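You operate a simulated robot arm through the tools that you are given. There is no shell and no other tool. Be economical: measure what you need, move in short steps, check, and stop when the job is done.

You are at the controls of a simulated robot arm. One attempt, no reset.

Task
Close the vice on the block, push the brown connector onto the middle pin, then open the vice.

Only the result counts: the job must be done as asked and must still hold three seconds after the hand-in. Knocking over, shifting, dropping, spilling or breaking anything else fails it.

Robot
A 7-joint arm with a two-finger parallel gripper, fixed in place. Base frame: the origin is at the foot of the arm, x ahead of it, y to its left, z up; the work surface is at about z = 0. Lengths are in mm, angles in degrees, forces in N, time in s.
With the tool pointing down near the work surface it reaches from about 240 to 620 mm from the base axis. Its first joint turns from -66.0 to 66.0 degrees. Payload 2.6 kg.
The TCP is the grasp point between the finger pads, 30 mm short of the fingertips. In the tool frame z runs along the fingers and y along their closing line. Largest opening 94 mm; finger width 28, thickness 10; the body of the gripper, 50 by 96 mm, starts 55 mm behind the TCP.
Orientation is told as [roll, pitch, yaw] about the base's x, y, z axes, in that order, counted from this pose: with the fingers straight down and closing along the base's y, the tool's x points along the base's -x, its y along +y and its z along -z.

Tools
- The arm moves only by the tool play_rows. Its argument "plan" is a list of rows, each a list of 7 numbers: the turn, a rotation vector about the tool's x, y, z in rad, then the shift along the tool's x, y, z in mm, then the gripper command, from -1 (shut) to 1 (fully open), values between in proportion. In form: [[rx, ry, rz, dx, dy, dz, grip], ...]. A call has 1 to 8 rows; each row is the pose to reach, as a shift and turn from the pose commanded when the call began, along the tool's axes at that moment. A row lasts 0.2 s, in which the tool goes at most 50 mm and 8.6 degrees; a call with a longer step from one row to the next is refused whole, and so is a gripper value outside its range. A pose out of reach is approached as far as the arm can. The call stops where the force on the tool passes 40 N (or 10 N more than at its start, if that is more) or the arm is blocked; 0.2 s more then pass. Each finger travels about 72 mm/s and halts on what it meets, pressing with about 38 N; the grip force reading is that of the motor and also rises with nothing between the fingers. The clock runs only during rows and for 0.2 s after the last one: add rows that repeat a pose to give the fingers time. The reply holds the time, the measured pose of the TCP, the force on the tool along the base axes, the opening and the grip force, in the units named above and with some noise, with the torque about the TCP (base axes, N m) and any sound that the robot's microphone picked up.
- Cameras (640 x 400 px; columns grow to the right, rows downward): "scene" is fixed at [41.4, 439.1, 558.9]; the picture's right is [-0.70, -0.71, 0.00], its down [-0.44, 0.43, -0.79] and it looks along [0.56, -0.55, -0.61] (base axes); focal length 334 px, centre (320, 200). "wrist" rides on the gripper at [76, 14, -102] in the tool frame; the picture's right is [-0.18, 0.98, 0.00], its down [-0.75, -0.14, -0.64] and it looks along [-0.63, -0.12, 0.77] (tool axes); focal length 243 px, centre (320, 200). There is no depth. A picture from a camera that has moved, and an enlarged one, comes with that camera's place and axes in the base frame and with its lens.
- grab_frame(camera): a new picture of that camera. It takes no simulated time.
- inspect(camera, box): a new picture of the part [left, top, right, bottom] of that camera's present view, enlarged. It takes no simulated time.
- job_done(): hands the job in; it is judged then, once.

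Go step by step. Nothing tells you positions but the pictures and the camera data: compare them with the known pose of the tool, close in by small moves and look again before you grip or let go. The budget is 120 turns and 64 pictures, counting those below and the enlarged ones. Unless the task says otherwise, let go and move clear before handing in, and close with one line.

The tools are called after "Call:" as name(argument=value, ...) on one line, values as JSON. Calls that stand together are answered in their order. play_rows: Moves the arm, as the interface text tells. Its arguments: {"type":"object","properties":{"plan":{"type":"array"}},"required":["plan"]} The other tools are called the same way: grab_frame (camera) takes a picture; inspect (camera, box) takes an enlarged picture of a part of a camera's view; job_done () hands the job in.

At the start:

```text
time: 0.0
ee_pos: [415.3, 35.9, 282.9]
orientation: [0.0, 0.0, 0.0]
ft_force: [0.2, -0.1, -0.6]
ft_torque: [0.02, -0.01, 0.05]
finger_gap: 94.2
gripper_force: 0.0
```

scene: 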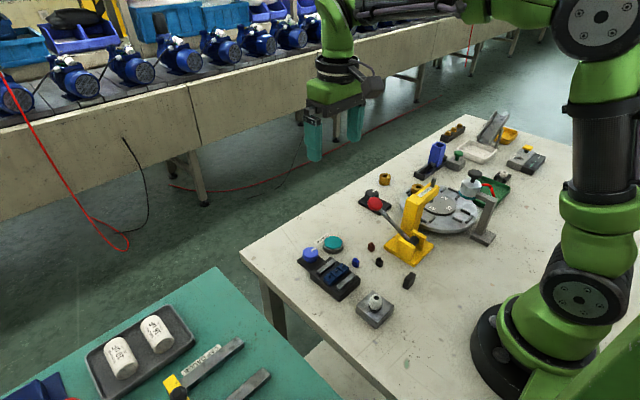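
wrist: 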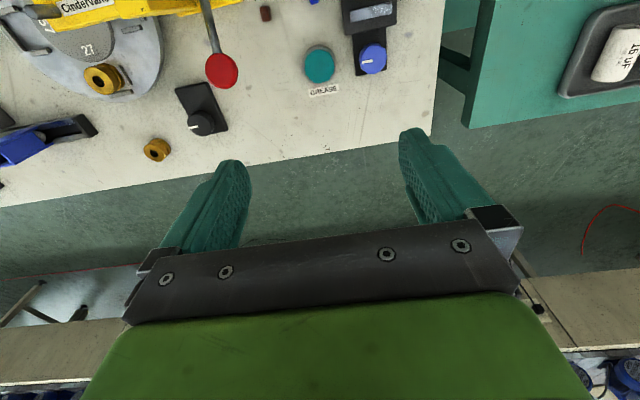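

I see a cluttered bench with a vice-like device, several connectors and knobs. I'll enlarge the parts of the scene to identify the vice, block, pins and brown connector.

Call:
inspect(camera="scene", box=[280, 220, 440, 340])

Call:
inspect(camera="scene", box=[350, 110, 560, 250])

```text
3.33 times, centred on (360, 280) of scene
camera zoom: at [41.4, 439.1, 558.9], right [-0.7, -0.71, 0.0], down [-0.44, 0.43, -0.79], along [0.56, -0.55, -0.61], focal length 1112 px, centre (187, -67)
```

zoom: 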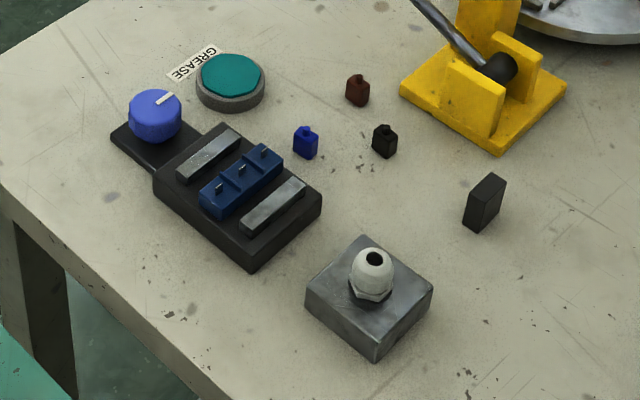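

```text
2.86 times, centred on (455, 180) of scene
camera zoom: at [41.4, 439.1, 558.9], right [-0.7, -0.71, 0.0], down [-0.44, 0.43, -0.79], along [0.56, -0.55, -0.61], focal length 953 px, centre (-66, 257)
```

zoom: 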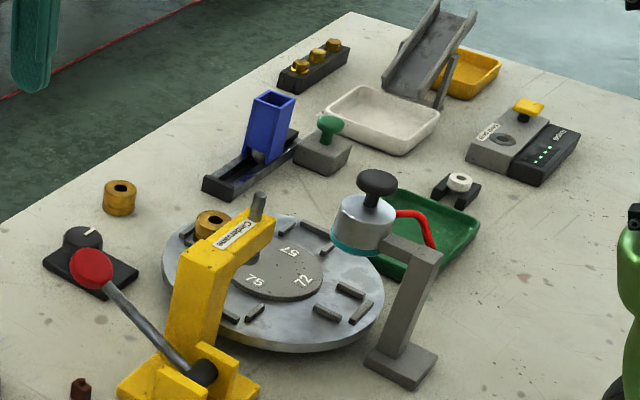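

The vice is the black base with two grey jaws around a blue 3-pin block near (335,107). Its blue knob is near (400,113) and the brown connector is near (338,-16). I'll move over for a close look with the wrist camera.

Call:
play_rows(plan=[[0, 0, 0, 31, 20, 25, 1], [0, 0, 0, 62, 40, 50, 1], [0, 0, 0, 94, 60, 75, 1], [0, 0, 0, 125, 80, 100, 1], [0, 0, 0, 125, 80, 100, 1]])

Call:
grab_frame(camera="wrist")

```text
time: 1.2
ee_pos: [288.9, 113.7, 180.9]
orientation: [0.0, 0.0, 0.0]
ft_force: [-0.3, -0.8, 0.5]
ft_torque: [-0.01, 0.03, -0.02]
finger_gap: 94.3
gripper_force: 0.1
```

```text
59 pictures are left
camera wrist: at [213.1, 129.0, 282.3], right [0.18, 0.98, 0.0], down [0.75, -0.14, 0.64], along [0.63, -0.12, -0.77], focal length 243 px, centre (320, 200)
```

wrist: 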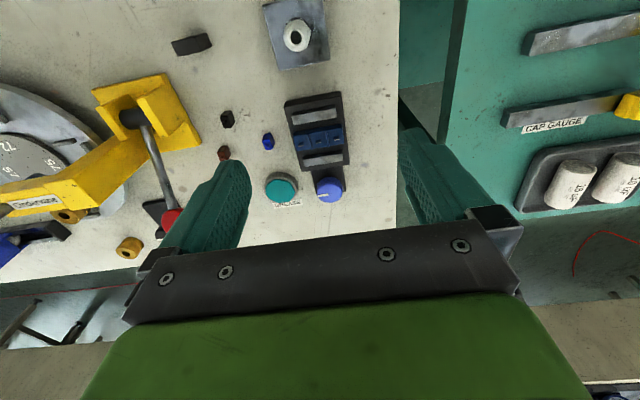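

Call:
inspect(camera="wrist", box=[210, 80, 370, 220])

Call:
inspect(camera="scene", box=[295, 230, 365, 300])

```text
2.86 times, centred on (290, 150) of wrist
camera zoom: at [213.1, 129.0, 282.3], right [0.18, 0.98, 0.0], down [0.75, -0.14, 0.64], along [0.63, -0.12, -0.77], focal length 693 px, centre (406, 343)
```

zoom: 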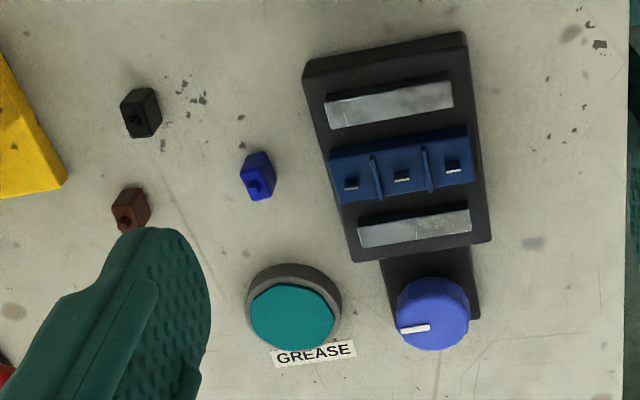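

```text
5.71 times, centred on (330, 265) of scene
camera zoom: at [41.3, 439.1, 558.9], right [-0.7, -0.71, 0.0], down [-0.44, 0.43, -0.79], along [0.56, -0.55, -0.61], focal length 1907 px, centre (263, -171)
```

zoom: 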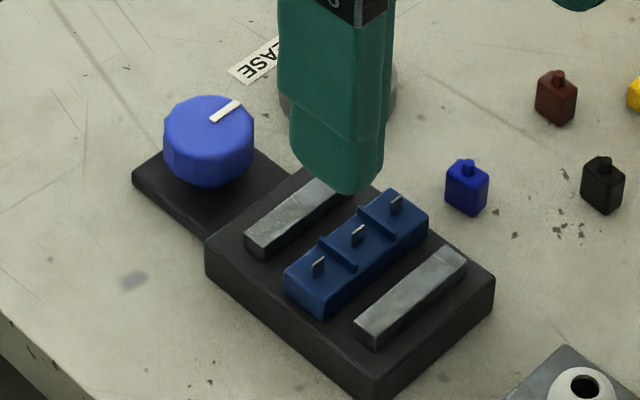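

The knob pointer faces -y, and the knob is about 32 mm wide near (403,106). Next I move above it, fingertips well clear, and check alignment and height.

Call:
play_rows(plan=[[0, 0, 0, -38, -2, 0, 0.3], [0, 0, 0, -76, -5, 20, 0.3], [0, 0, 0, -114, -8, 50, 0.3], [0, 0, 0, -114, -8, 90, 0.3], [0, 0, 0, -114, -8, 90, 0.3]])

Call:
grab_frame(camera="wrist")

Call:
inspect(camera="scene", box=[270, 200, 390, 300])

```text
time: 2.4
ee_pos: [405.2, 106.5, 90.9]
orientation: [0.1, 0.0, 0.0]
ft_force: [0.1, -0.3, 0.8]
ft_torque: [-0.01, -0.01, -0.02]
finger_gap: 61.4
gripper_force: 0.2
```

```text
56 pictures are left
camera wrist: at [328.4, 120.9, 192.1], right [0.18, 0.98, 0.0], down [0.75, -0.14, 0.64], along [0.63, -0.12, -0.77], focal length 243 px, centre (320, 200)
```

wrist: 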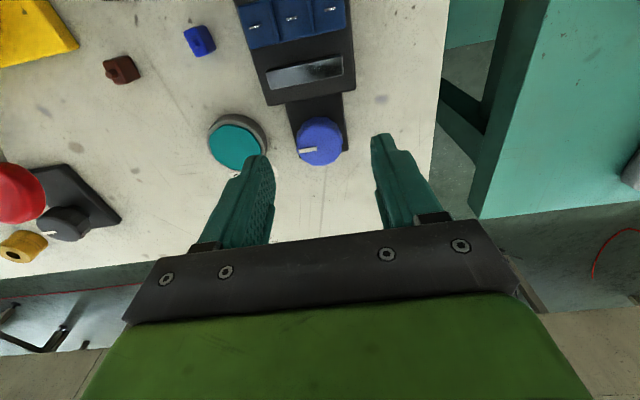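

```text
4.00 times, centred on (330, 250) of scene
camera zoom: at [41.4, 439.1, 558.9], right [-0.7, -0.71, 0.0], down [-0.44, 0.43, -0.79], along [0.56, -0.55, -0.61], focal length 1335 px, centre (280, 0)
```

zoom: 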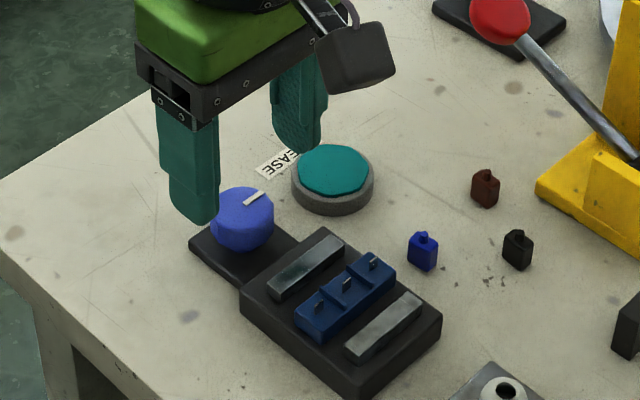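

Triangulation puts the knob at about (402,107) with its top near z=30. I lower to straddle it with the fingertips near z=20 and look.

Call:
play_rows(plan=[[0, 0, 0, 2, 0, 20, 0.3], [0, 0, 0, 2, 0, 35, 0.3], [0, 0, 0, 2, 0, 40, 0.3]])

Call:
inspect(camera="scene", box=[280, 220, 370, 290])

Call:
inspect(camera="wrist", box=[200, 0, 440, 200])

```text
time: 3.2
ee_pos: [402.2, 107.8, 51.9]
orientation: [0.1, -0.1, 0.0]
ft_force: [0.0, 0.2, 0.2]
ft_torque: [0.03, -0.04, 0.02]
finger_gap: 61.3
gripper_force: 0.0
```

```text
5.71 times, centred on (325, 255) of scene
camera zoom: at [41.4, 439.1, 558.9], right [-0.7, -0.71, 0.0], down [-0.44, 0.43, -0.79], along [0.56, -0.55, -0.61], focal length 1907 px, centre (291, -114)
```

zoom: 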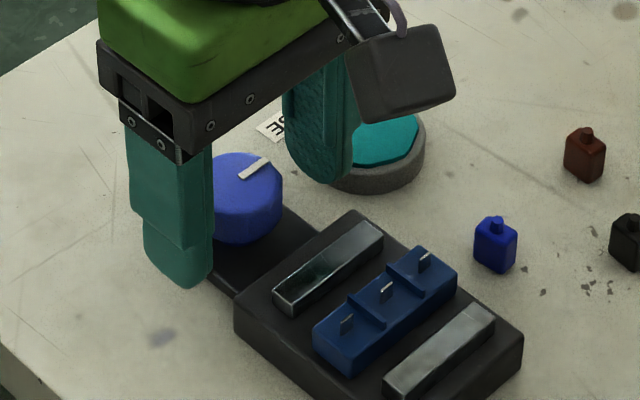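

```text
2.00 times, centred on (320, 100) of wrist
camera zoom: at [325.6, 121.2, 152.5], right [0.18, 0.98, 0.0], down [0.75, -0.14, 0.64], along [0.63, -0.12, -0.77], focal length 485 px, centre (320, 400)
```

zoom: 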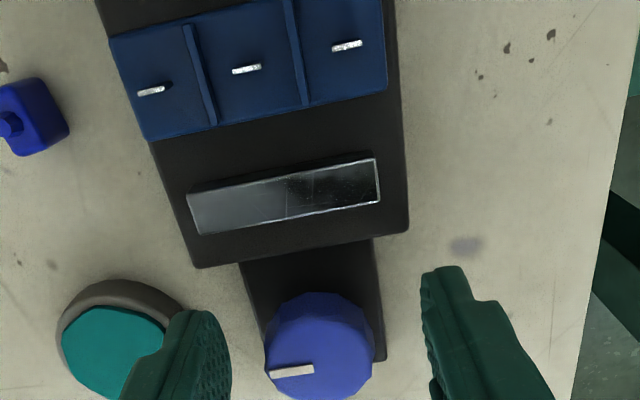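

The knob is centred between the fingers and they clear the button. I close on it.

Call:
play_rows(plan=[[0, 0, 0, 0, 0, 0, -0.2], [0, 0, 0, 0, 0, 0, -0.5], [0, 0, 0, 0, 0, 0, -0.5]])

Call:
inspect(camera="wrist", box=[200, 0, 440, 200])

```text
time: 4.0
ee_pos: [401.9, 104.7, 51.0]
orientation: [-0.1, 0.0, -0.2]
ft_force: [-0.3, -13.4, -0.5]
ft_torque: [-0.32, 0.08, -0.11]
finger_gap: 33.1
gripper_force: 45.1
```

```text
2.00 times, centred on (320, 100) of wrist
camera zoom: at [325.8, 119.8, 152.5], right [0.19, 0.98, 0.0], down [0.75, -0.14, 0.64], along [0.63, -0.12, -0.77], focal length 485 px, centre (320, 400)
```

zoom: 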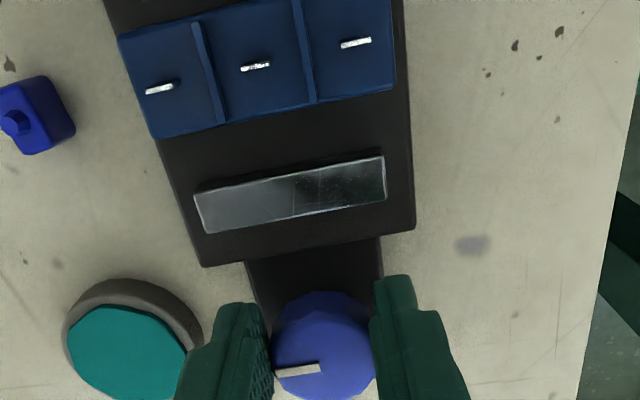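

Gripped, with a 13 N side load from about 2.5 mm of y offset. I relieve that and turn clockwise in small steps.

Call:
play_rows(plan=[[0, 0, 0, 0, -2.5, 0, -0.5], [0, 0, 0.14, 0, -2.5, 0, -0.5], [0, 0, 0.28, 0, -2.5, 0, -0.5]])

Call:
inspect(camera="scene", box=[280, 220, 370, 290])

```text
time: 4.8
ee_pos: [401.7, 106.3, 52.7]
orientation: [0.3, 0.0, -15.8]
ft_force: [0.2, 5.4, 2.2]
ft_torque: [0.04, -0.03, 0.79]
finger_gap: 33.1
gripper_force: 45.0
```

```text
5.71 times, centred on (325, 255) of scene
camera zoom: at [41.3, 439.1, 558.9], right [-0.7, -0.71, 0.0], down [-0.44, 0.43, -0.79], along [0.56, -0.55, -0.61], focal length 1907 px, centre (291, -114)
```

zoom: 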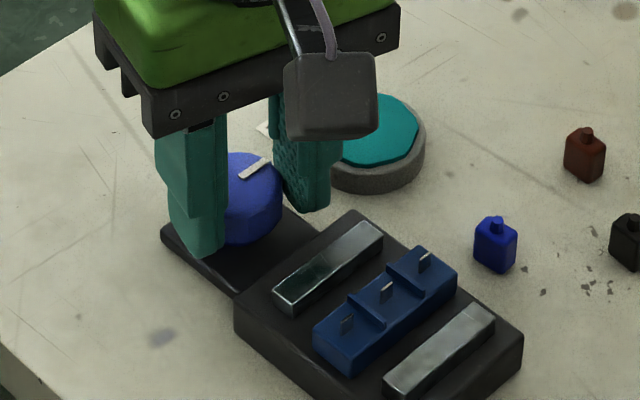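

The knob pointer did not move and the torque rose to 0.8 N·m, so this is its stop in that direction. I turn counter-clockwise instead.

Call:
play_rows(plan=[[0, 0, -0.14, 0, 0.5, 0, -0.5], [0, 0, -0.28, 0, 0.8, 0, -0.5], [0, 0, -0.42, 0, 1, 0, -0.5], [0, 0, -0.56, 0, 1, 0, -0.5]])

Call:
inspect(camera="scene", box=[280, 220, 370, 290])

```text
time: 5.9
ee_pos: [400.8, 102.8, 51.9]
orientation: [-0.2, 0.1, 15.7]
ft_force: [-2.3, -0.3, 2.9]
ft_torque: [0.09, -0.31, 0.0]
finger_gap: 33.0
gripper_force: 44.7
stopped in row 4: the force on the tool passed its limit at 42 N (the readings are from after the stop); the commanded pose is now the measured one
```

```text
5.71 times, centred on (325, 255) of scene
camera zoom: at [41.4, 439.1, 558.9], right [-0.7, -0.71, 0.0], down [-0.44, 0.43, -0.79], along [0.56, -0.55, -0.61], focal length 1907 px, centre (291, -114)
```

zoom: 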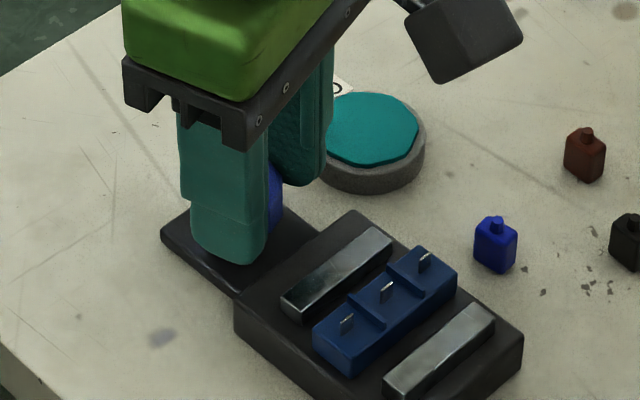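

The near jaw has started to close, so counter-clockwise is right. The side loads suggest the knob axis is a few mm off in x, so I check from the wrist.

Call:
inspect(camera="wrist", box=[220, 60, 420, 220])

```text
2.50 times, centred on (320, 140) of wrist
camera zoom: at [324.4, 96.0, 153.6], right [-0.09, 1.0, 0.0], down [0.76, 0.07, 0.64], along [0.64, 0.05, -0.77], focal length 606 px, centre (320, 350)
```

zoom: 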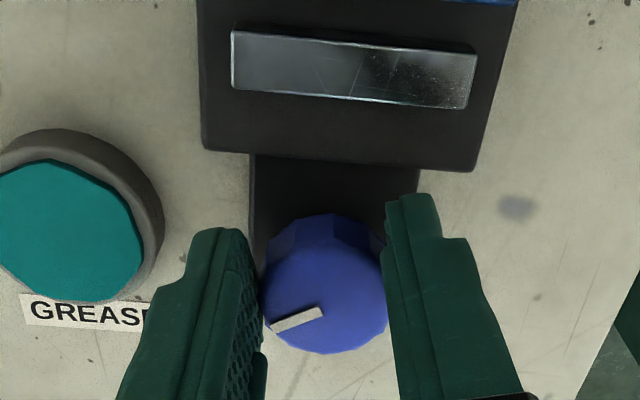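

The knob axis looks like about (408,104.7). I open, recentre on it, and swing back to about yaw -22 to regrip.

Call:
play_rows(plan=[[0, 0, 0, 0, 0, 0, 0.1], [0, 0, 0, -7, 0, -0.5, 0.1], [0, 0, 0.14, -7, 0, -0.5, 0.1], [0, 0, 0.28, -7, 0, -0.5, 0.1], [0, 0, 0.42, -7, 0, -0.5, 0.1], [0, 0, 0.56, -7, 0, -0.5, 0.1], [0, 0, 0.66, -7, 0, -0.5, 0.1]])

Call:
inspect(camera="wrist", box=[220, 60, 420, 220])

```text
time: 7.5
ee_pos: [407.4, 103.8, 52.4]
orientation: [-0.2, 0.0, -22.2]
ft_force: [0.0, 0.1, -0.1]
ft_torque: [-0.03, 0.03, -0.03]
finger_gap: 51.7
gripper_force: 0.0
```

```text
2.50 times, centred on (320, 140) of wrist
camera zoom: at [343.1, 146.9, 153.8], right [0.54, 0.84, 0.0], down [0.65, -0.41, 0.64], along [0.54, -0.35, -0.77], focal length 606 px, centre (320, 350)
```

zoom: 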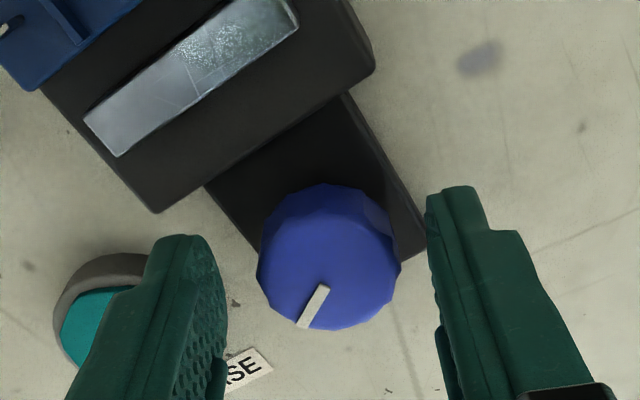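

Well centred now. I grip and turn counter-clockwise.

Call:
play_rows(plan=[[0, 0, 0, 0, 1, 0, -0.5], [0, 0, 0, 0, 1, 0, -0.5], [0, 0, -0.12, 0, 1, 0, -0.5], [0, 0, -0.24, 0, 1, 0, -0.5], [0, 0, -0.36, 0, 1, 0, -0.5], [0, 0, -0.48, 0, 1, 0, -0.5], [0, 0, -0.6, 0, 1, 0, -0.5], [0, 0, -0.72, 0, 1, 0, -0.5]])

Call:
inspect(camera="scene", box=[280, 220, 370, 290])

```text
time: 9.3
ee_pos: [410.3, 103.7, 53.1]
orientation: [-0.3, 0.2, 19.3]
ft_force: [-11.0, -10.2, 9.2]
ft_torque: [0.1, -0.65, -0.02]
finger_gap: 32.5
gripper_force: 44.7
```

```text
5.71 times, centred on (325, 255) of scene
camera zoom: at [41.3, 439.1, 558.9], right [-0.7, -0.71, 0.0], down [-0.44, 0.43, -0.79], along [0.56, -0.55, -0.61], focal length 1907 px, centre (291, -114)
```

zoom: 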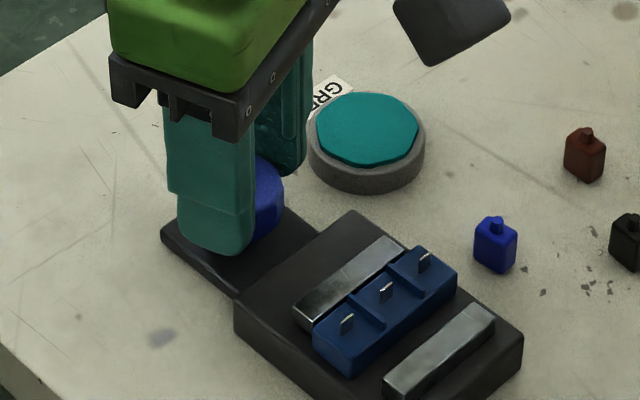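

The near jaw has reached, or almost reached, the block, and the torque about z is still small. I relieve the side load and turn further in small steps.

Call:
play_rows(plan=[[0, 0, 0, 2.4, -0.8, 0.5, -0.5], [0, 0, -0.1, 2.4, -0.8, 0.5, -0.5], [0, 0, -0.2, 2.4, -0.8, 0.5, -0.5], [0, 0, -0.3, 2.4, -0.8, 0.5, -0.5]])

Call:
inspect(camera="scene", box=[280, 220, 370, 290])

Call:
inspect(camera="wrist", box=[220, 20, 420, 180])

```text
time: 10.3
ee_pos: [408.5, 102.8, 52.9]
orientation: [-0.4, -0.1, 36.4]
ft_force: [22.0, -5.4, -8.5]
ft_torque: [0.06, -1.04, -0.06]
finger_gap: 32.2
gripper_force: 44.9
```

```text
5.71 times, centred on (325, 255) of scene
camera zoom: at [41.4, 439.1, 558.9], right [-0.7, -0.71, 0.0], down [-0.44, 0.43, -0.79], along [0.56, -0.55, -0.61], focal length 1907 px, centre (291, -114)
```

zoom: 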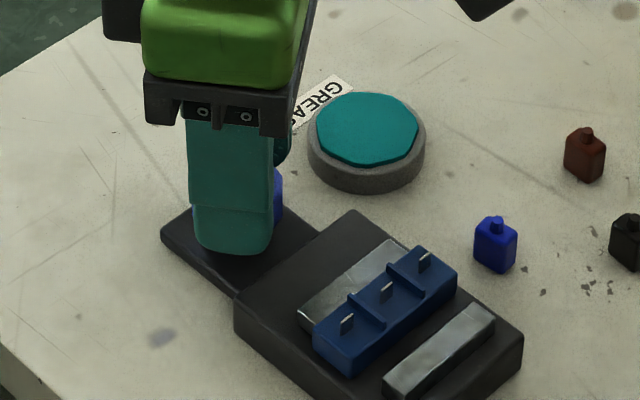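

```text
2.50 times, centred on (320, 100) of wrist
camera zoom: at [338.4, 69.9, 153.6], right [-0.44, 0.9, -0.01], down [0.69, 0.34, 0.64], along [0.58, 0.28, -0.76], focal length 606 px, centre (320, 450)
```

zoom: 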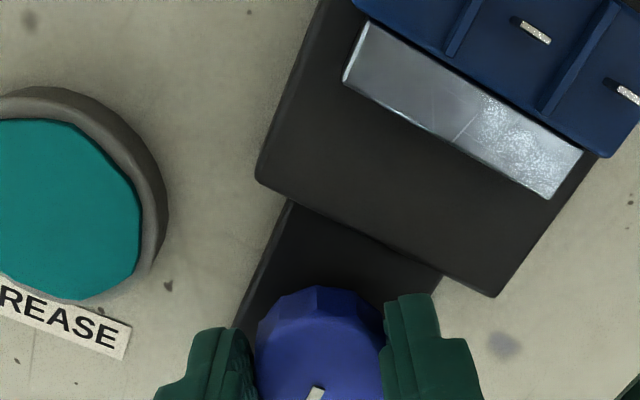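

The jaw keeps advancing and the pointer now faces about +x; the knob still turns freely. I relieve the load and continue.

Call:
play_rows(plan=[[0, 0, 0, -2, -2, 0, -0.5], [0, 0, -0.1, -2, -2, 0, -0.5], [0, 0, -0.2, -2, -2, 0, -0.5], [0, 0, -0.3, -2, -2, 0, -0.5]])

Call:
inspect(camera="scene", box=[280, 220, 370, 290])

Call:
inspect(camera="wrist", box=[220, 20, 420, 180])

```text
time: 11.3
ee_pos: [409.2, 102.0, 53.1]
orientation: [-0.2, 0.3, 53.6]
ft_force: [4.5, -10.3, 16.2]
ft_torque: [-0.41, -0.14, -0.05]
finger_gap: 32.1
gripper_force: 44.7
```

```text
5.71 times, centred on (325, 255) of scene
camera zoom: at [41.3, 439.1, 558.9], right [-0.7, -0.71, 0.0], down [-0.44, 0.43, -0.79], along [0.56, -0.55, -0.61], focal length 1907 px, centre (291, -114)
```

zoom: 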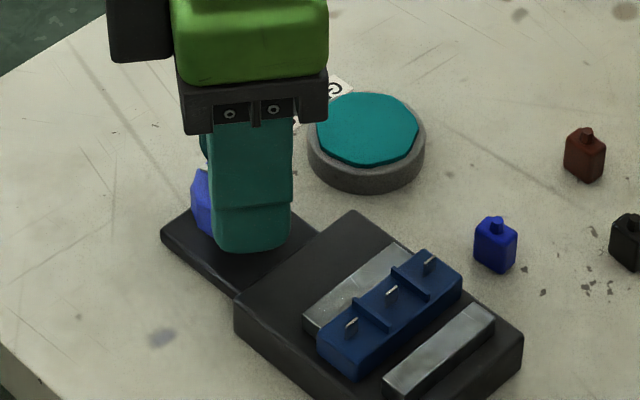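

```text
2.50 times, centred on (320, 100) of wrist
camera zoom: at [352.9, 50.5, 154.3], right [-0.68, 0.73, 0.0], down [0.56, 0.53, 0.64], along [0.47, 0.43, -0.77], focal length 606 px, centre (320, 450)
```

zoom: 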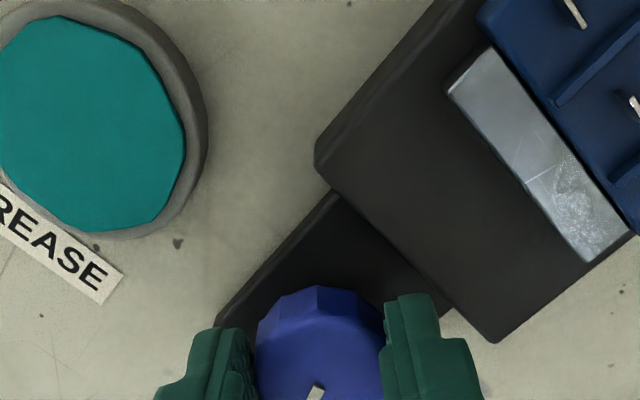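

The block is now sliding toward the fixed far jaw, so the vice needs more turning. The knob axis solves to about (410.7,103.8). I release, swing back and regrip there.

Call:
play_rows(plan=[[0, 0, 0, 0, 0, 0, 0.1], [0, 0, 0, -2.3, 0, 0, 0.1], [0, 0, 0.14, -2.3, 0, 0, 0.1], [0, 0, 0.28, -2.3, 0, 0, 0.1], [0, 0, 0.42, -2.3, 0, 0, 0.1], [0, 0, 0.56, -2.3, 0, 0, 0.1], [0, 0, 0.7, -2.3, 0, 0, 0.1], [0, 0, 0.84, -2.3, 0, 0, 0.1]])

Call:
play_rows(plan=[[0, 0, 0.14, 0, 0, 0, 0.1], [0, 0, 0.28, 0, 0, 0, 0.1], [0, 0, 0.42, 0, 0, 0, 0.1], [0, 0, 0.5, 0, 0, 0, 0.1], [0, 0, 0.5, 0, 0, 0, -0.5], [0, 0, 0.5, 0, 0, 0, -0.5]])

Call:
inspect(camera="scene", box=[280, 220, 370, 290])

```text
time: 13.1
ee_pos: [410.5, 105.2, 52.4]
orientation: [-0.2, 0.1, 5.3]
ft_force: [-0.1, -0.7, -0.6]
ft_torque: [-0.03, -0.03, -0.03]
finger_gap: 51.7
gripper_force: 0.0
```

```text
time: 14.5
ee_pos: [411.4, 105.0, 52.6]
orientation: [-0.3, 0.0, -23.3]
ft_force: [-1.1, -1.3, 1.7]
ft_torque: [-0.08, 0.1, -0.01]
finger_gap: 33.1
gripper_force: 44.9
```

```text
5.71 times, centred on (325, 255) of scene
camera zoom: at [41.3, 439.1, 558.9], right [-0.7, -0.71, 0.0], down [-0.44, 0.43, -0.79], along [0.56, -0.55, -0.61], focal length 1907 px, centre (291, -114)
```

zoom: 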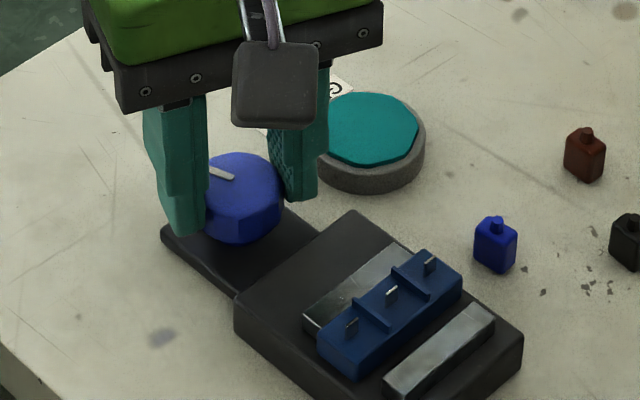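

Centred with almost no side load, and the vice held its place. I turn another stretch counter-clockwise.

Call:
play_rows(plan=[[0, 0, -0.12, 0, 0, 0, -0.5], [0, 0, -0.24, 0, 0, 0, -0.5], [0, 0, -0.36, 0, 0, 0, -0.5], [0, 0, -0.48, 0, 0, 0, -0.5], [0, 0, -0.6, 0, 0, 0, -0.5], [0, 0, -0.72, 0, 0, 0, -0.5]])

Call:
inspect(camera="scene", box=[280, 220, 370, 290])

```text
time: 15.9
ee_pos: [411.1, 105.9, 52.5]
orientation: [-0.2, 0.2, 18.1]
ft_force: [-3.5, -3.0, -3.8]
ft_torque: [0.11, -0.95, -0.01]
finger_gap: 33.0
gripper_force: 45.6
```

```text
5.71 times, centred on (325, 255) of scene
camera zoom: at [41.4, 439.1, 558.9], right [-0.7, -0.71, 0.0], down [-0.44, 0.43, -0.79], along [0.56, -0.55, -0.61], focal length 1907 px, centre (291, -114)
```

zoom: 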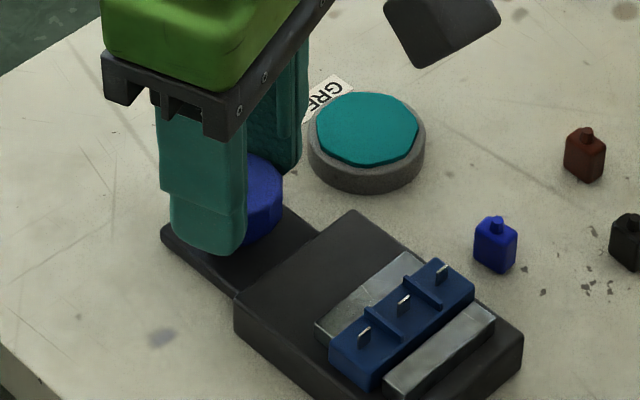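

The block is close to the far jaw. I continue until the torque rises.

Call:
play_rows(plan=[[0, 0, -0.1, 0, 0, 0, -0.5], [0, 0, -0.2, 0, 0, 0, -0.5], [0, 0, -0.3, 0, 0, 0, -0.5], [0, 0, -0.4, 0, 0, 0, -0.5]])

Call:
inspect(camera="scene", box=[280, 220, 370, 290])

```text
time: 16.9
ee_pos: [410.4, 105.1, 51.8]
orientation: [-0.1, 0.3, 40.8]
ft_force: [2.3, -2.1, -4.8]
ft_torque: [-0.03, -0.04, -0.84]
finger_gap: 33.0
gripper_force: 44.7
```

```text
5.71 times, centred on (325, 255) of scene
camera zoom: at [41.4, 439.1, 558.9], right [-0.7, -0.71, 0.0], down [-0.44, 0.43, -0.79], along [0.56, -0.55, -0.61], focal length 1907 px, centre (291, -114)
```

zoom: 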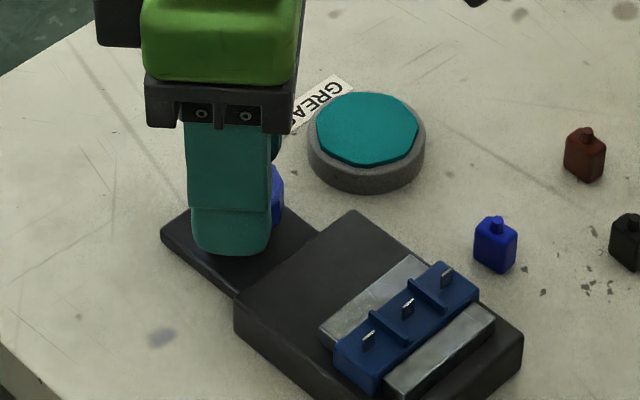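

The torque rose to 0.84 N·m, so the block is clamped between both jaws. I release, lift and straighten the tool.

Call:
play_rows(plan=[[0, 0, 0, 0, 0, 0, 0.1], [0, 0, 0, 0, 0, 0, 0.1], [0, 0, 0, 0, 0, -40, 0.1], [0, 0, 0.14, 0, 0, -80, 0.1], [0, 0, 0.28, 0, 0, -110, 0.1], [0, 0, 0.42, 0, 0, -110, 0.1], [0, 0, 0.56, 0, 0, -110, 0.1], [0, 0, 0.71, 0, 0, -110, 0.1]])

Call:
inspect(camera="scene", box=[300, 220, 400, 300])

```text
time: 18.7
ee_pos: [411.5, 105.8, 163.5]
orientation: [-0.2, 0.1, 0.2]
ft_force: [-0.4, 0.4, -0.2]
ft_torque: [0.01, -0.01, -0.01]
finger_gap: 51.6
gripper_force: 0.0
```

```text
5.00 times, centred on (350, 260) of scene
camera zoom: at [41.4, 439.1, 558.9], right [-0.7, -0.71, 0.0], down [-0.44, 0.43, -0.79], along [0.56, -0.55, -0.61], focal length 1668 px, centre (170, -100)
```

zoom: 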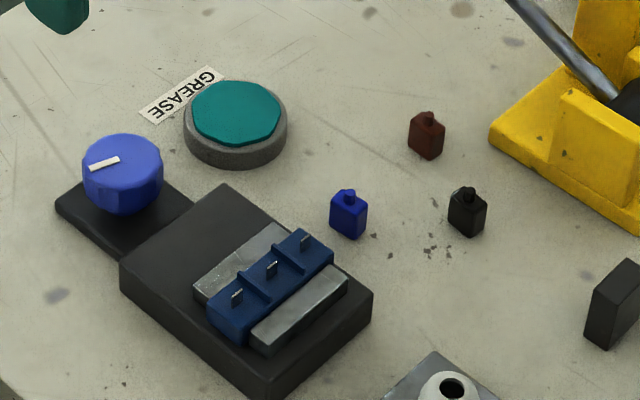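

The block is firmly clamped. Now I move to view the brown connector, estimated near (335,-15), staying clear of the yellow clamp.

Call:
play_rows(plan=[[0, 0, 0, 37, -30, 0, 0.1], [0, 0, 0, 74, -60, 0, 0.1], [0, 0, 0, 111, -90, 0, 0.1], [0, 0, 0, 111, -100, 20, 0.1], [0, 0, 0, 111, -100, 20, 0.1]])

Call:
grab_frame(camera="wrist")

Call:
inspect(camera="wrist", box=[260, 80, 420, 200])

```text
time: 19.9
ee_pos: [300.6, 5.7, 142.5]
orientation: [-0.2, 0.0, 0.2]
ft_force: [-0.1, -0.7, 0.0]
ft_torque: [-0.02, -0.01, 0.0]
finger_gap: 51.9
gripper_force: 0.1
```

```text
38 pictures are left
camera wrist: at [224.3, 19.5, 243.6], right [0.18, 0.98, 0.0], down [0.76, -0.14, 0.64], along [0.63, -0.12, -0.77], focal length 243 px, centre (320, 200)
```

wrist: 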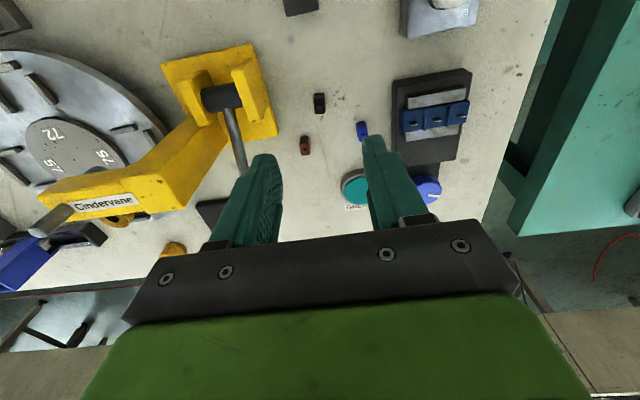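

```text
3.33 times, centred on (340, 140) of wrist
camera zoom: at [224.3, 19.5, 243.6], right [0.18, 0.98, 0.0], down [0.76, -0.14, 0.64], along [0.63, -0.12, -0.77], focal length 809 px, centre (253, 400)
```

zoom: 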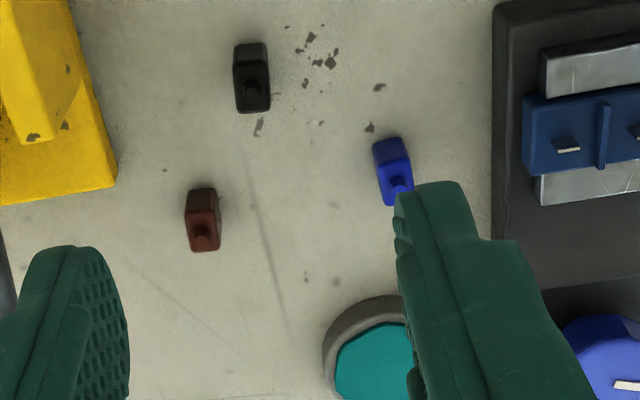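

The brown connector sits near (337,-17), about 10 mm wide, with a small boss on top. I come closer to study its shape and yaw.

Call:
play_rows(plan=[[0, 0, 0, -18, -11, 15, 0], [0, 0, 0, -30, -22, 50, 0], [0, 0, 0, -30, -22, 70, -0.2], [0, 0, 0, -30, -22, 70, -0.2]])

Call:
inspect(camera="wrist", box=[240, 60, 400, 200])

Call:
inspect(camera="scene", box=[330, 180, 450, 290])

```text
time: 20.9
ee_pos: [331.1, -16.8, 72.1]
orientation: [-0.4, 0.2, 0.3]
ft_force: [-0.4, -0.2, -1.1]
ft_torque: [0.01, -0.03, 0.02]
finger_gap: 37.7
gripper_force: 0.1
```

```text
2.86 times, centred on (320, 130) of wrist
camera zoom: at [253.9, -2.4, 173.3], right [0.18, 0.98, 0.0], down [0.76, -0.13, 0.64], along [0.63, -0.12, -0.77], focal length 693 px, centre (320, 400)
```

zoom: 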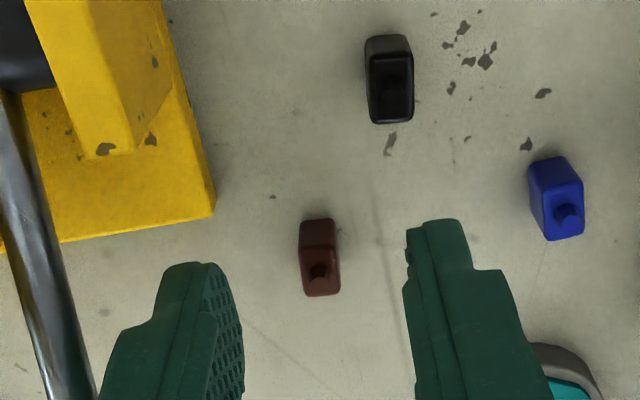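

```text
3.64 times, centred on (390, 235) of scene
camera zoom: at [41.4, 439.1, 558.9], right [-0.7, -0.71, 0.0], down [-0.44, 0.43, -0.79], along [0.56, -0.55, -0.61], focal length 1214 px, centre (66, 73)
```

zoom: 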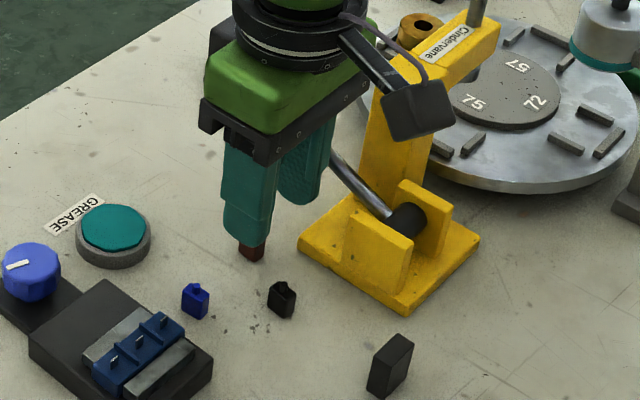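

The connector looks like a 14×10 mm body, about 14 mm tall, with a boss on top, centred near (341,-19). I zoom in further to see its top and any key features, and view the pins.

Call:
inspect(camera="wrist", box=[295, 125, 335, 170])

Call:
inspect(camera="scene", box=[340, 250, 390, 280])

Call:
inspect(camera="scene", box=[325, 255, 385, 300])

```text
8.89 times, centred on (315, 148) of wrist
camera zoom: at [253.9, -2.4, 173.3], right [0.18, 0.98, 0.0], down [0.76, -0.13, 0.64], along [0.63, -0.12, -0.77], focal length 2157 px, centre (364, 667)
```

zoom: 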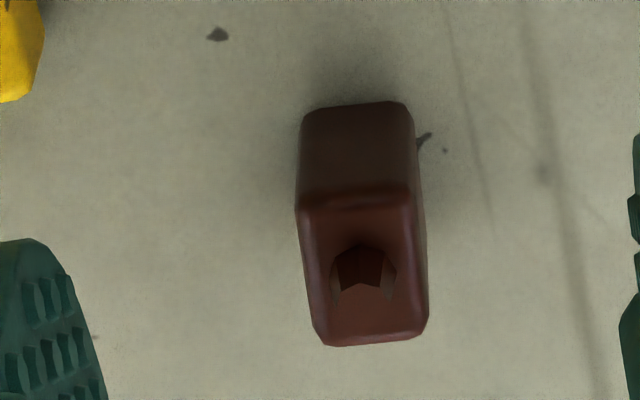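

```text
12.80 times, centred on (365, 265) of scene
camera zoom: at [41.4, 439.1, 558.9], right [-0.7, -0.71, 0.0], down [-0.44, 0.43, -0.79], along [0.56, -0.55, -0.61], focal length 4272 px, centre (-256, -632)
```

zoom: 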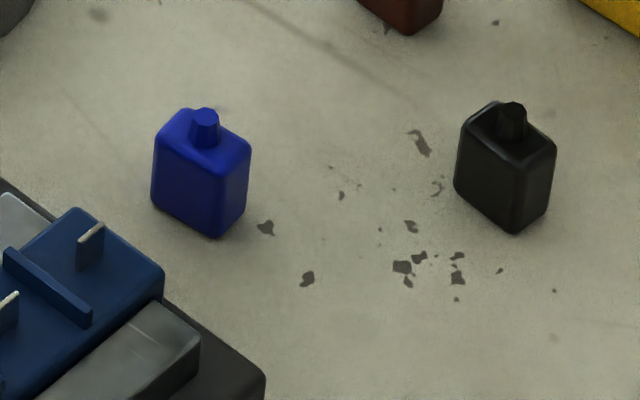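

```text
8.89 times, centred on (355, 278) of scene
camera zoom: at [41.4, 439.1, 558.9], right [-0.7, -0.71, 0.0], down [-0.44, 0.43, -0.79], along [0.56, -0.55, -0.61], focal length 2966 px, centre (9, -489)
```

zoom: 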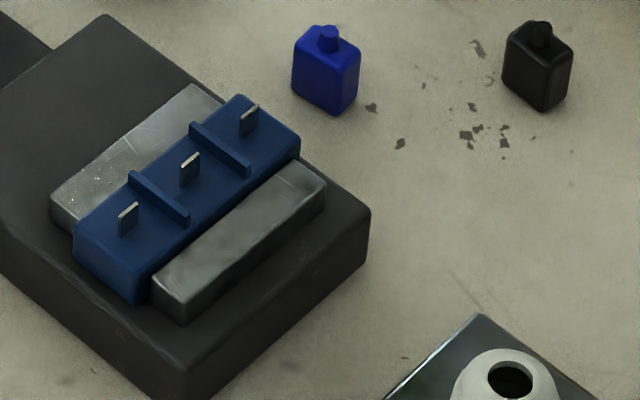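

Each connector is a 14×10 body with a small centred boss on top, so the socket should be on the underside. I narrow the fingers to 24 mm, align to about yaw -4 and hover just above.

Call:
play_rows(plan=[[0, 0, 0.07, -9.5, -2.6, 0, -0.49], [0, 0, 0.07, -9.5, -2.6, 20, -0.49], [0, 0, 0.07, -9.5, -2.6, 20, -0.49]])

Call:
inspect(camera="wrist", box=[250, 100, 390, 210])

```text
time: 21.7
ee_pos: [338.7, -19.4, 53.2]
orientation: [-0.3, 0.1, -3.8]
ft_force: [0.3, 0.0, -0.4]
ft_torque: [-0.04, 0.03, -0.04]
finger_gap: 23.9
gripper_force: 0.0
```

```text
3.64 times, centred on (320, 155) of wrist
camera zoom: at [265.4, 0.1, 153.7], right [0.25, 0.97, 0.0], down [0.74, -0.19, 0.64], along [0.62, -0.16, -0.77], focal length 882 px, centre (320, 364)
```

zoom: 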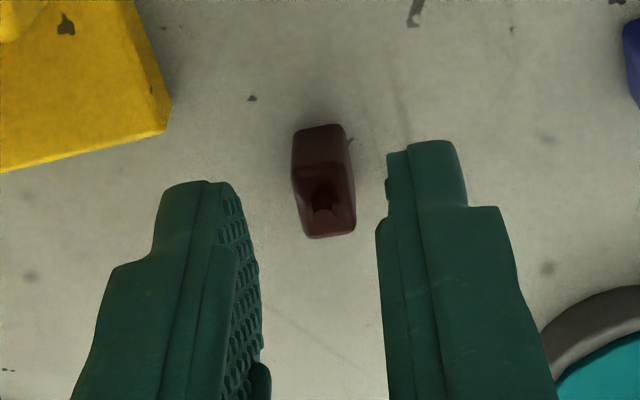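

Alignment is good, with the connector about 2 mm further in x. I descend to fingertips near z=5 and close gently.

Call:
play_rows(plan=[[0, 0, 0, -2.5, 1, 8, -0.49], [0, 0, 0, -2.5, 1, 18, -0.49], [0, 0, 0, -2.5, 1, 18, -0.49]])

Call:
inspect(camera="wrist", box=[250, 100, 390, 210])

Call:
inspect(camera="scene", box=[340, 205, 420, 265])

```text
time: 22.5
ee_pos: [341.9, -19.6, 34.2]
orientation: [-0.2, 0.1, -3.7]
ft_force: [0.7, 0.1, -0.6]
ft_torque: [-0.01, 0.02, -0.02]
finger_gap: 24.2
gripper_force: 0.0
```

```text
3.64 times, centred on (320, 155) of wrist
camera zoom: at [267.3, 0.5, 135.8], right [0.25, 0.97, 0.0], down [0.74, -0.19, 0.64], along [0.62, -0.16, -0.77], focal length 882 px, centre (320, 364)
```

zoom: 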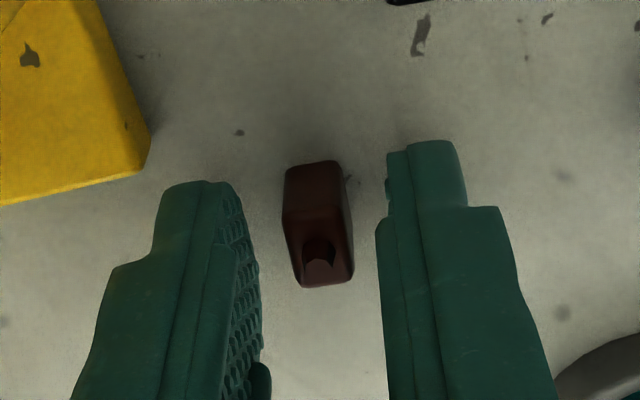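

```text
6.67 times, centred on (380, 235) of scene
camera zoom: at [41.4, 439.1, 558.9], right [-0.7, -0.71, 0.0], down [-0.44, 0.43, -0.79], along [0.56, -0.55, -0.61], focal length 2225 px, centre (-80, -33)
```

zoom: 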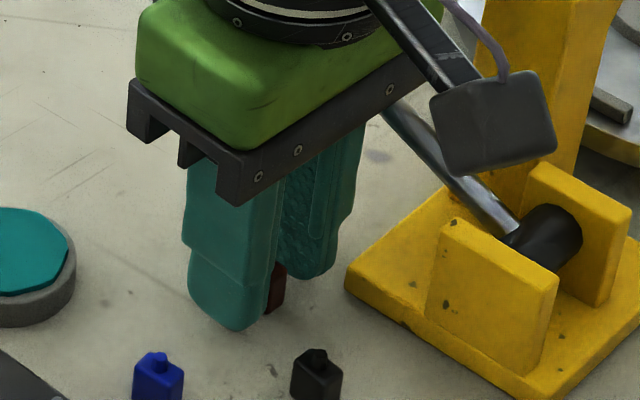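

Positioned well and clear of the yellow base. I close on the connector.

Call:
play_rows(plan=[[0, 0, 0, 0, 0.5, 0, -0.7], [0, 0, 0, 0, 0.5, 0, -0.9], [0, 0, 0, 0, 0.5, 0, -0.9]])

Call:
inspect(camera="wrist", box=[250, 100, 390, 210])

```text
time: 23.3
ee_pos: [341.7, -20.2, 34.8]
orientation: [-0.3, 0.1, -3.8]
ft_force: [0.1, -0.8, -0.8]
ft_torque: [-0.01, 0.02, 0.0]
finger_gap: 7.2
gripper_force: 37.9
```

```text
3.64 times, centred on (320, 155) of wrist
camera zoom: at [267.5, 1.0, 136.1], right [0.25, 0.97, 0.0], down [0.74, -0.19, 0.64], along [0.62, -0.16, -0.77], focal length 882 px, centre (320, 364)
```

zoom: 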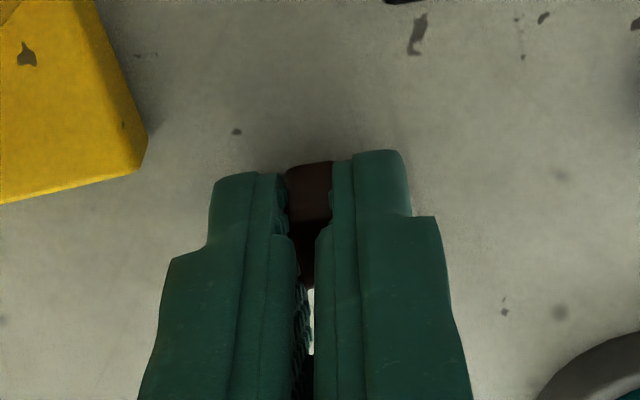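

Gripped at 7 mm. I lift high and shift toward +y, then tilt the tool so the fixed camera can see the connector's underside and slot direction.

Call:
play_rows(plan=[[0, 0, 0, 0, 0, -20, -0.9], [0, 0, 0, 0, 0, -60, -0.9], [0, 0, 0, 0, 0, -105, -0.9], [0, 0, 0, -10, 30, -140, -0.9], [0, 0, 0, -20, 60, -175, -0.9], [0, 0, 0, -20, 80, -205, -0.9], [0, 0, 0, -20, 80, -205, -0.9]])

Call:
play_rows(plan=[[-0.14, 0, 0, 0, 0, 0, -0.9], [-0.28, 0, 0, 0, 0, 0, -0.9], [-0.42, 0, 0, 0, 0, 0, -0.9], [-0.56, 0, 0, 0, 0, 0, -0.9], [-0.7, 0, 0, 0, 0, 0, -0.9], [-0.84, 0, 0, 0, 0, 0, -0.9], [-0.98, 0, 0, 0, 0, 0, -0.9], [-1.12, 0, 0, 0, 0, 0, -0.9]])

Call:
grab_frame(camera="scene")

```text
time: 24.9
ee_pos: [369.1, 60.1, 239.6]
orientation: [-0.2, 0.1, -3.7]
ft_force: [0.1, -0.5, 0.4]
ft_torque: [0.03, 0.06, 0.04]
finger_gap: 7.2
gripper_force: 38.2
```

```text
time: 26.7
ee_pos: [367.9, 61.8, 240.1]
orientation: [64.2, 0.0, -3.7]
ft_force: [-0.1, 0.1, 0.2]
ft_torque: [0.0, -0.03, -0.02]
finger_gap: 7.3
gripper_force: 38.1
```

```text
27 pictures are left
```

scene: 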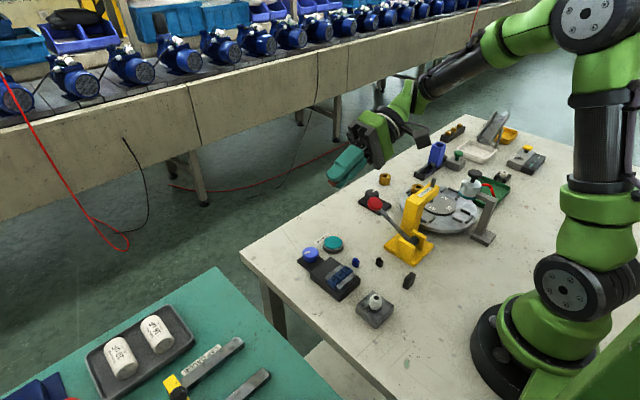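

Call:
inspect(camera="scene", box=[315, 150, 375, 195])

```text
8.89 times, centred on (345, 172) of scene
camera zoom: at [41.3, 439.1, 558.9], right [-0.7, -0.71, 0.0], down [-0.44, 0.43, -0.79], along [0.56, -0.55, -0.61], focal length 2966 px, centre (98, 444)
```

zoom: 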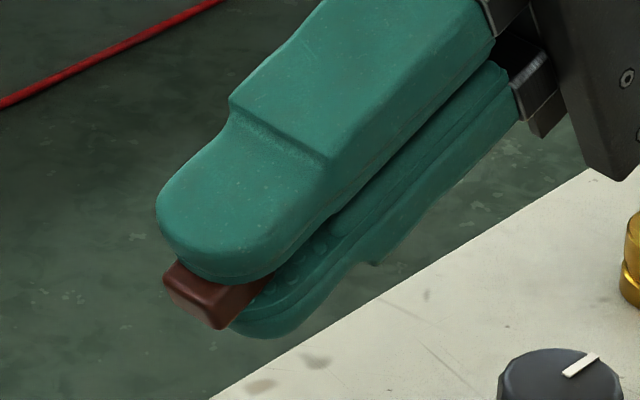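

The underside is just edge-on; I tilt further and turn it toward the camera.

Call:
play_rows(plan=[[-0.08, 0.11, 0, 0, 0, 0, -0.9], [-0.16, 0.22, 0, 0, 0, 0, -0.9], [-0.24, 0.33, 0, 0, 0, 0, -0.9], [-0.32, 0.44, 0, 0, 0, 0, -0.9], [-0.4, 0.55, 0, 0, 0, 0, -0.9], [-0.4, 0.55, 0, 0, 0, 0, -0.9]])

Call:
inspect(camera="scene", box=[300, 140, 390, 210])

```text
time: 28.1
ee_pos: [367.7, 61.1, 239.0]
orientation: [89.4, 7.5, 26.8]
ft_force: [0.5, -0.9, 0.4]
ft_torque: [0.01, 0.03, 0.0]
finger_gap: 6.8
gripper_force: 37.8
```

```text
5.71 times, centred on (345, 175) of scene
camera zoom: at [41.4, 439.1, 558.9], right [-0.7, -0.71, 0.0], down [-0.44, 0.43, -0.79], along [0.56, -0.55, -0.61], focal length 1907 px, centre (177, 343)
```

zoom: 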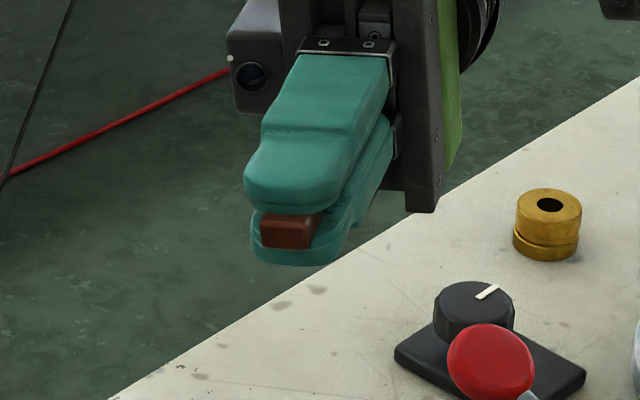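

Call:
inspect(camera="scene", box=[331, 163, 349, 178])

```text
16.00 times, centred on (340, 170) of scene
camera zoom: at [41.4, 439.1, 558.9], right [-0.7, -0.71, 0.0], down [-0.44, 0.43, -0.79], along [0.56, -0.55, -0.61], focal length 5339 px, centre (0, 672)
```

zoom: 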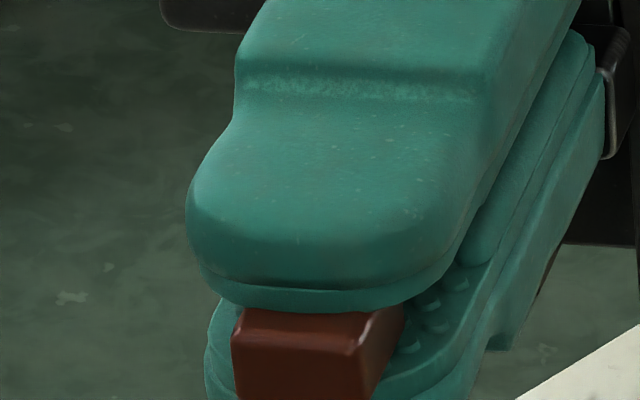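

Call:
inspect(camera="scene", box=[332, 172, 352, 188])

```text
16.00 times, centred on (342, 180) of scene
camera zoom: at [41.4, 439.1, 558.9], right [-0.7, -0.71, 0.0], down [-0.44, 0.43, -0.79], along [0.56, -0.55, -0.61], focal length 5339 px, centre (-32, 520)
```

zoom: 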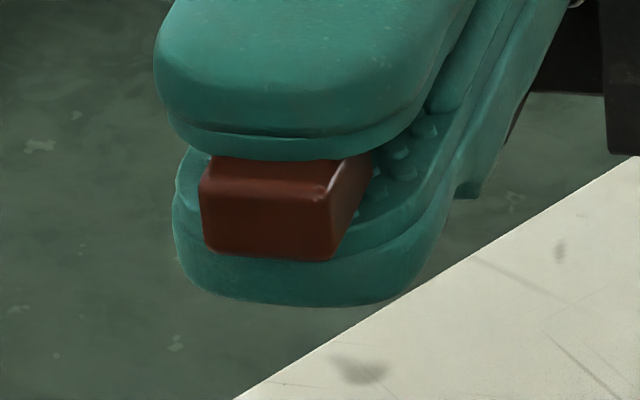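

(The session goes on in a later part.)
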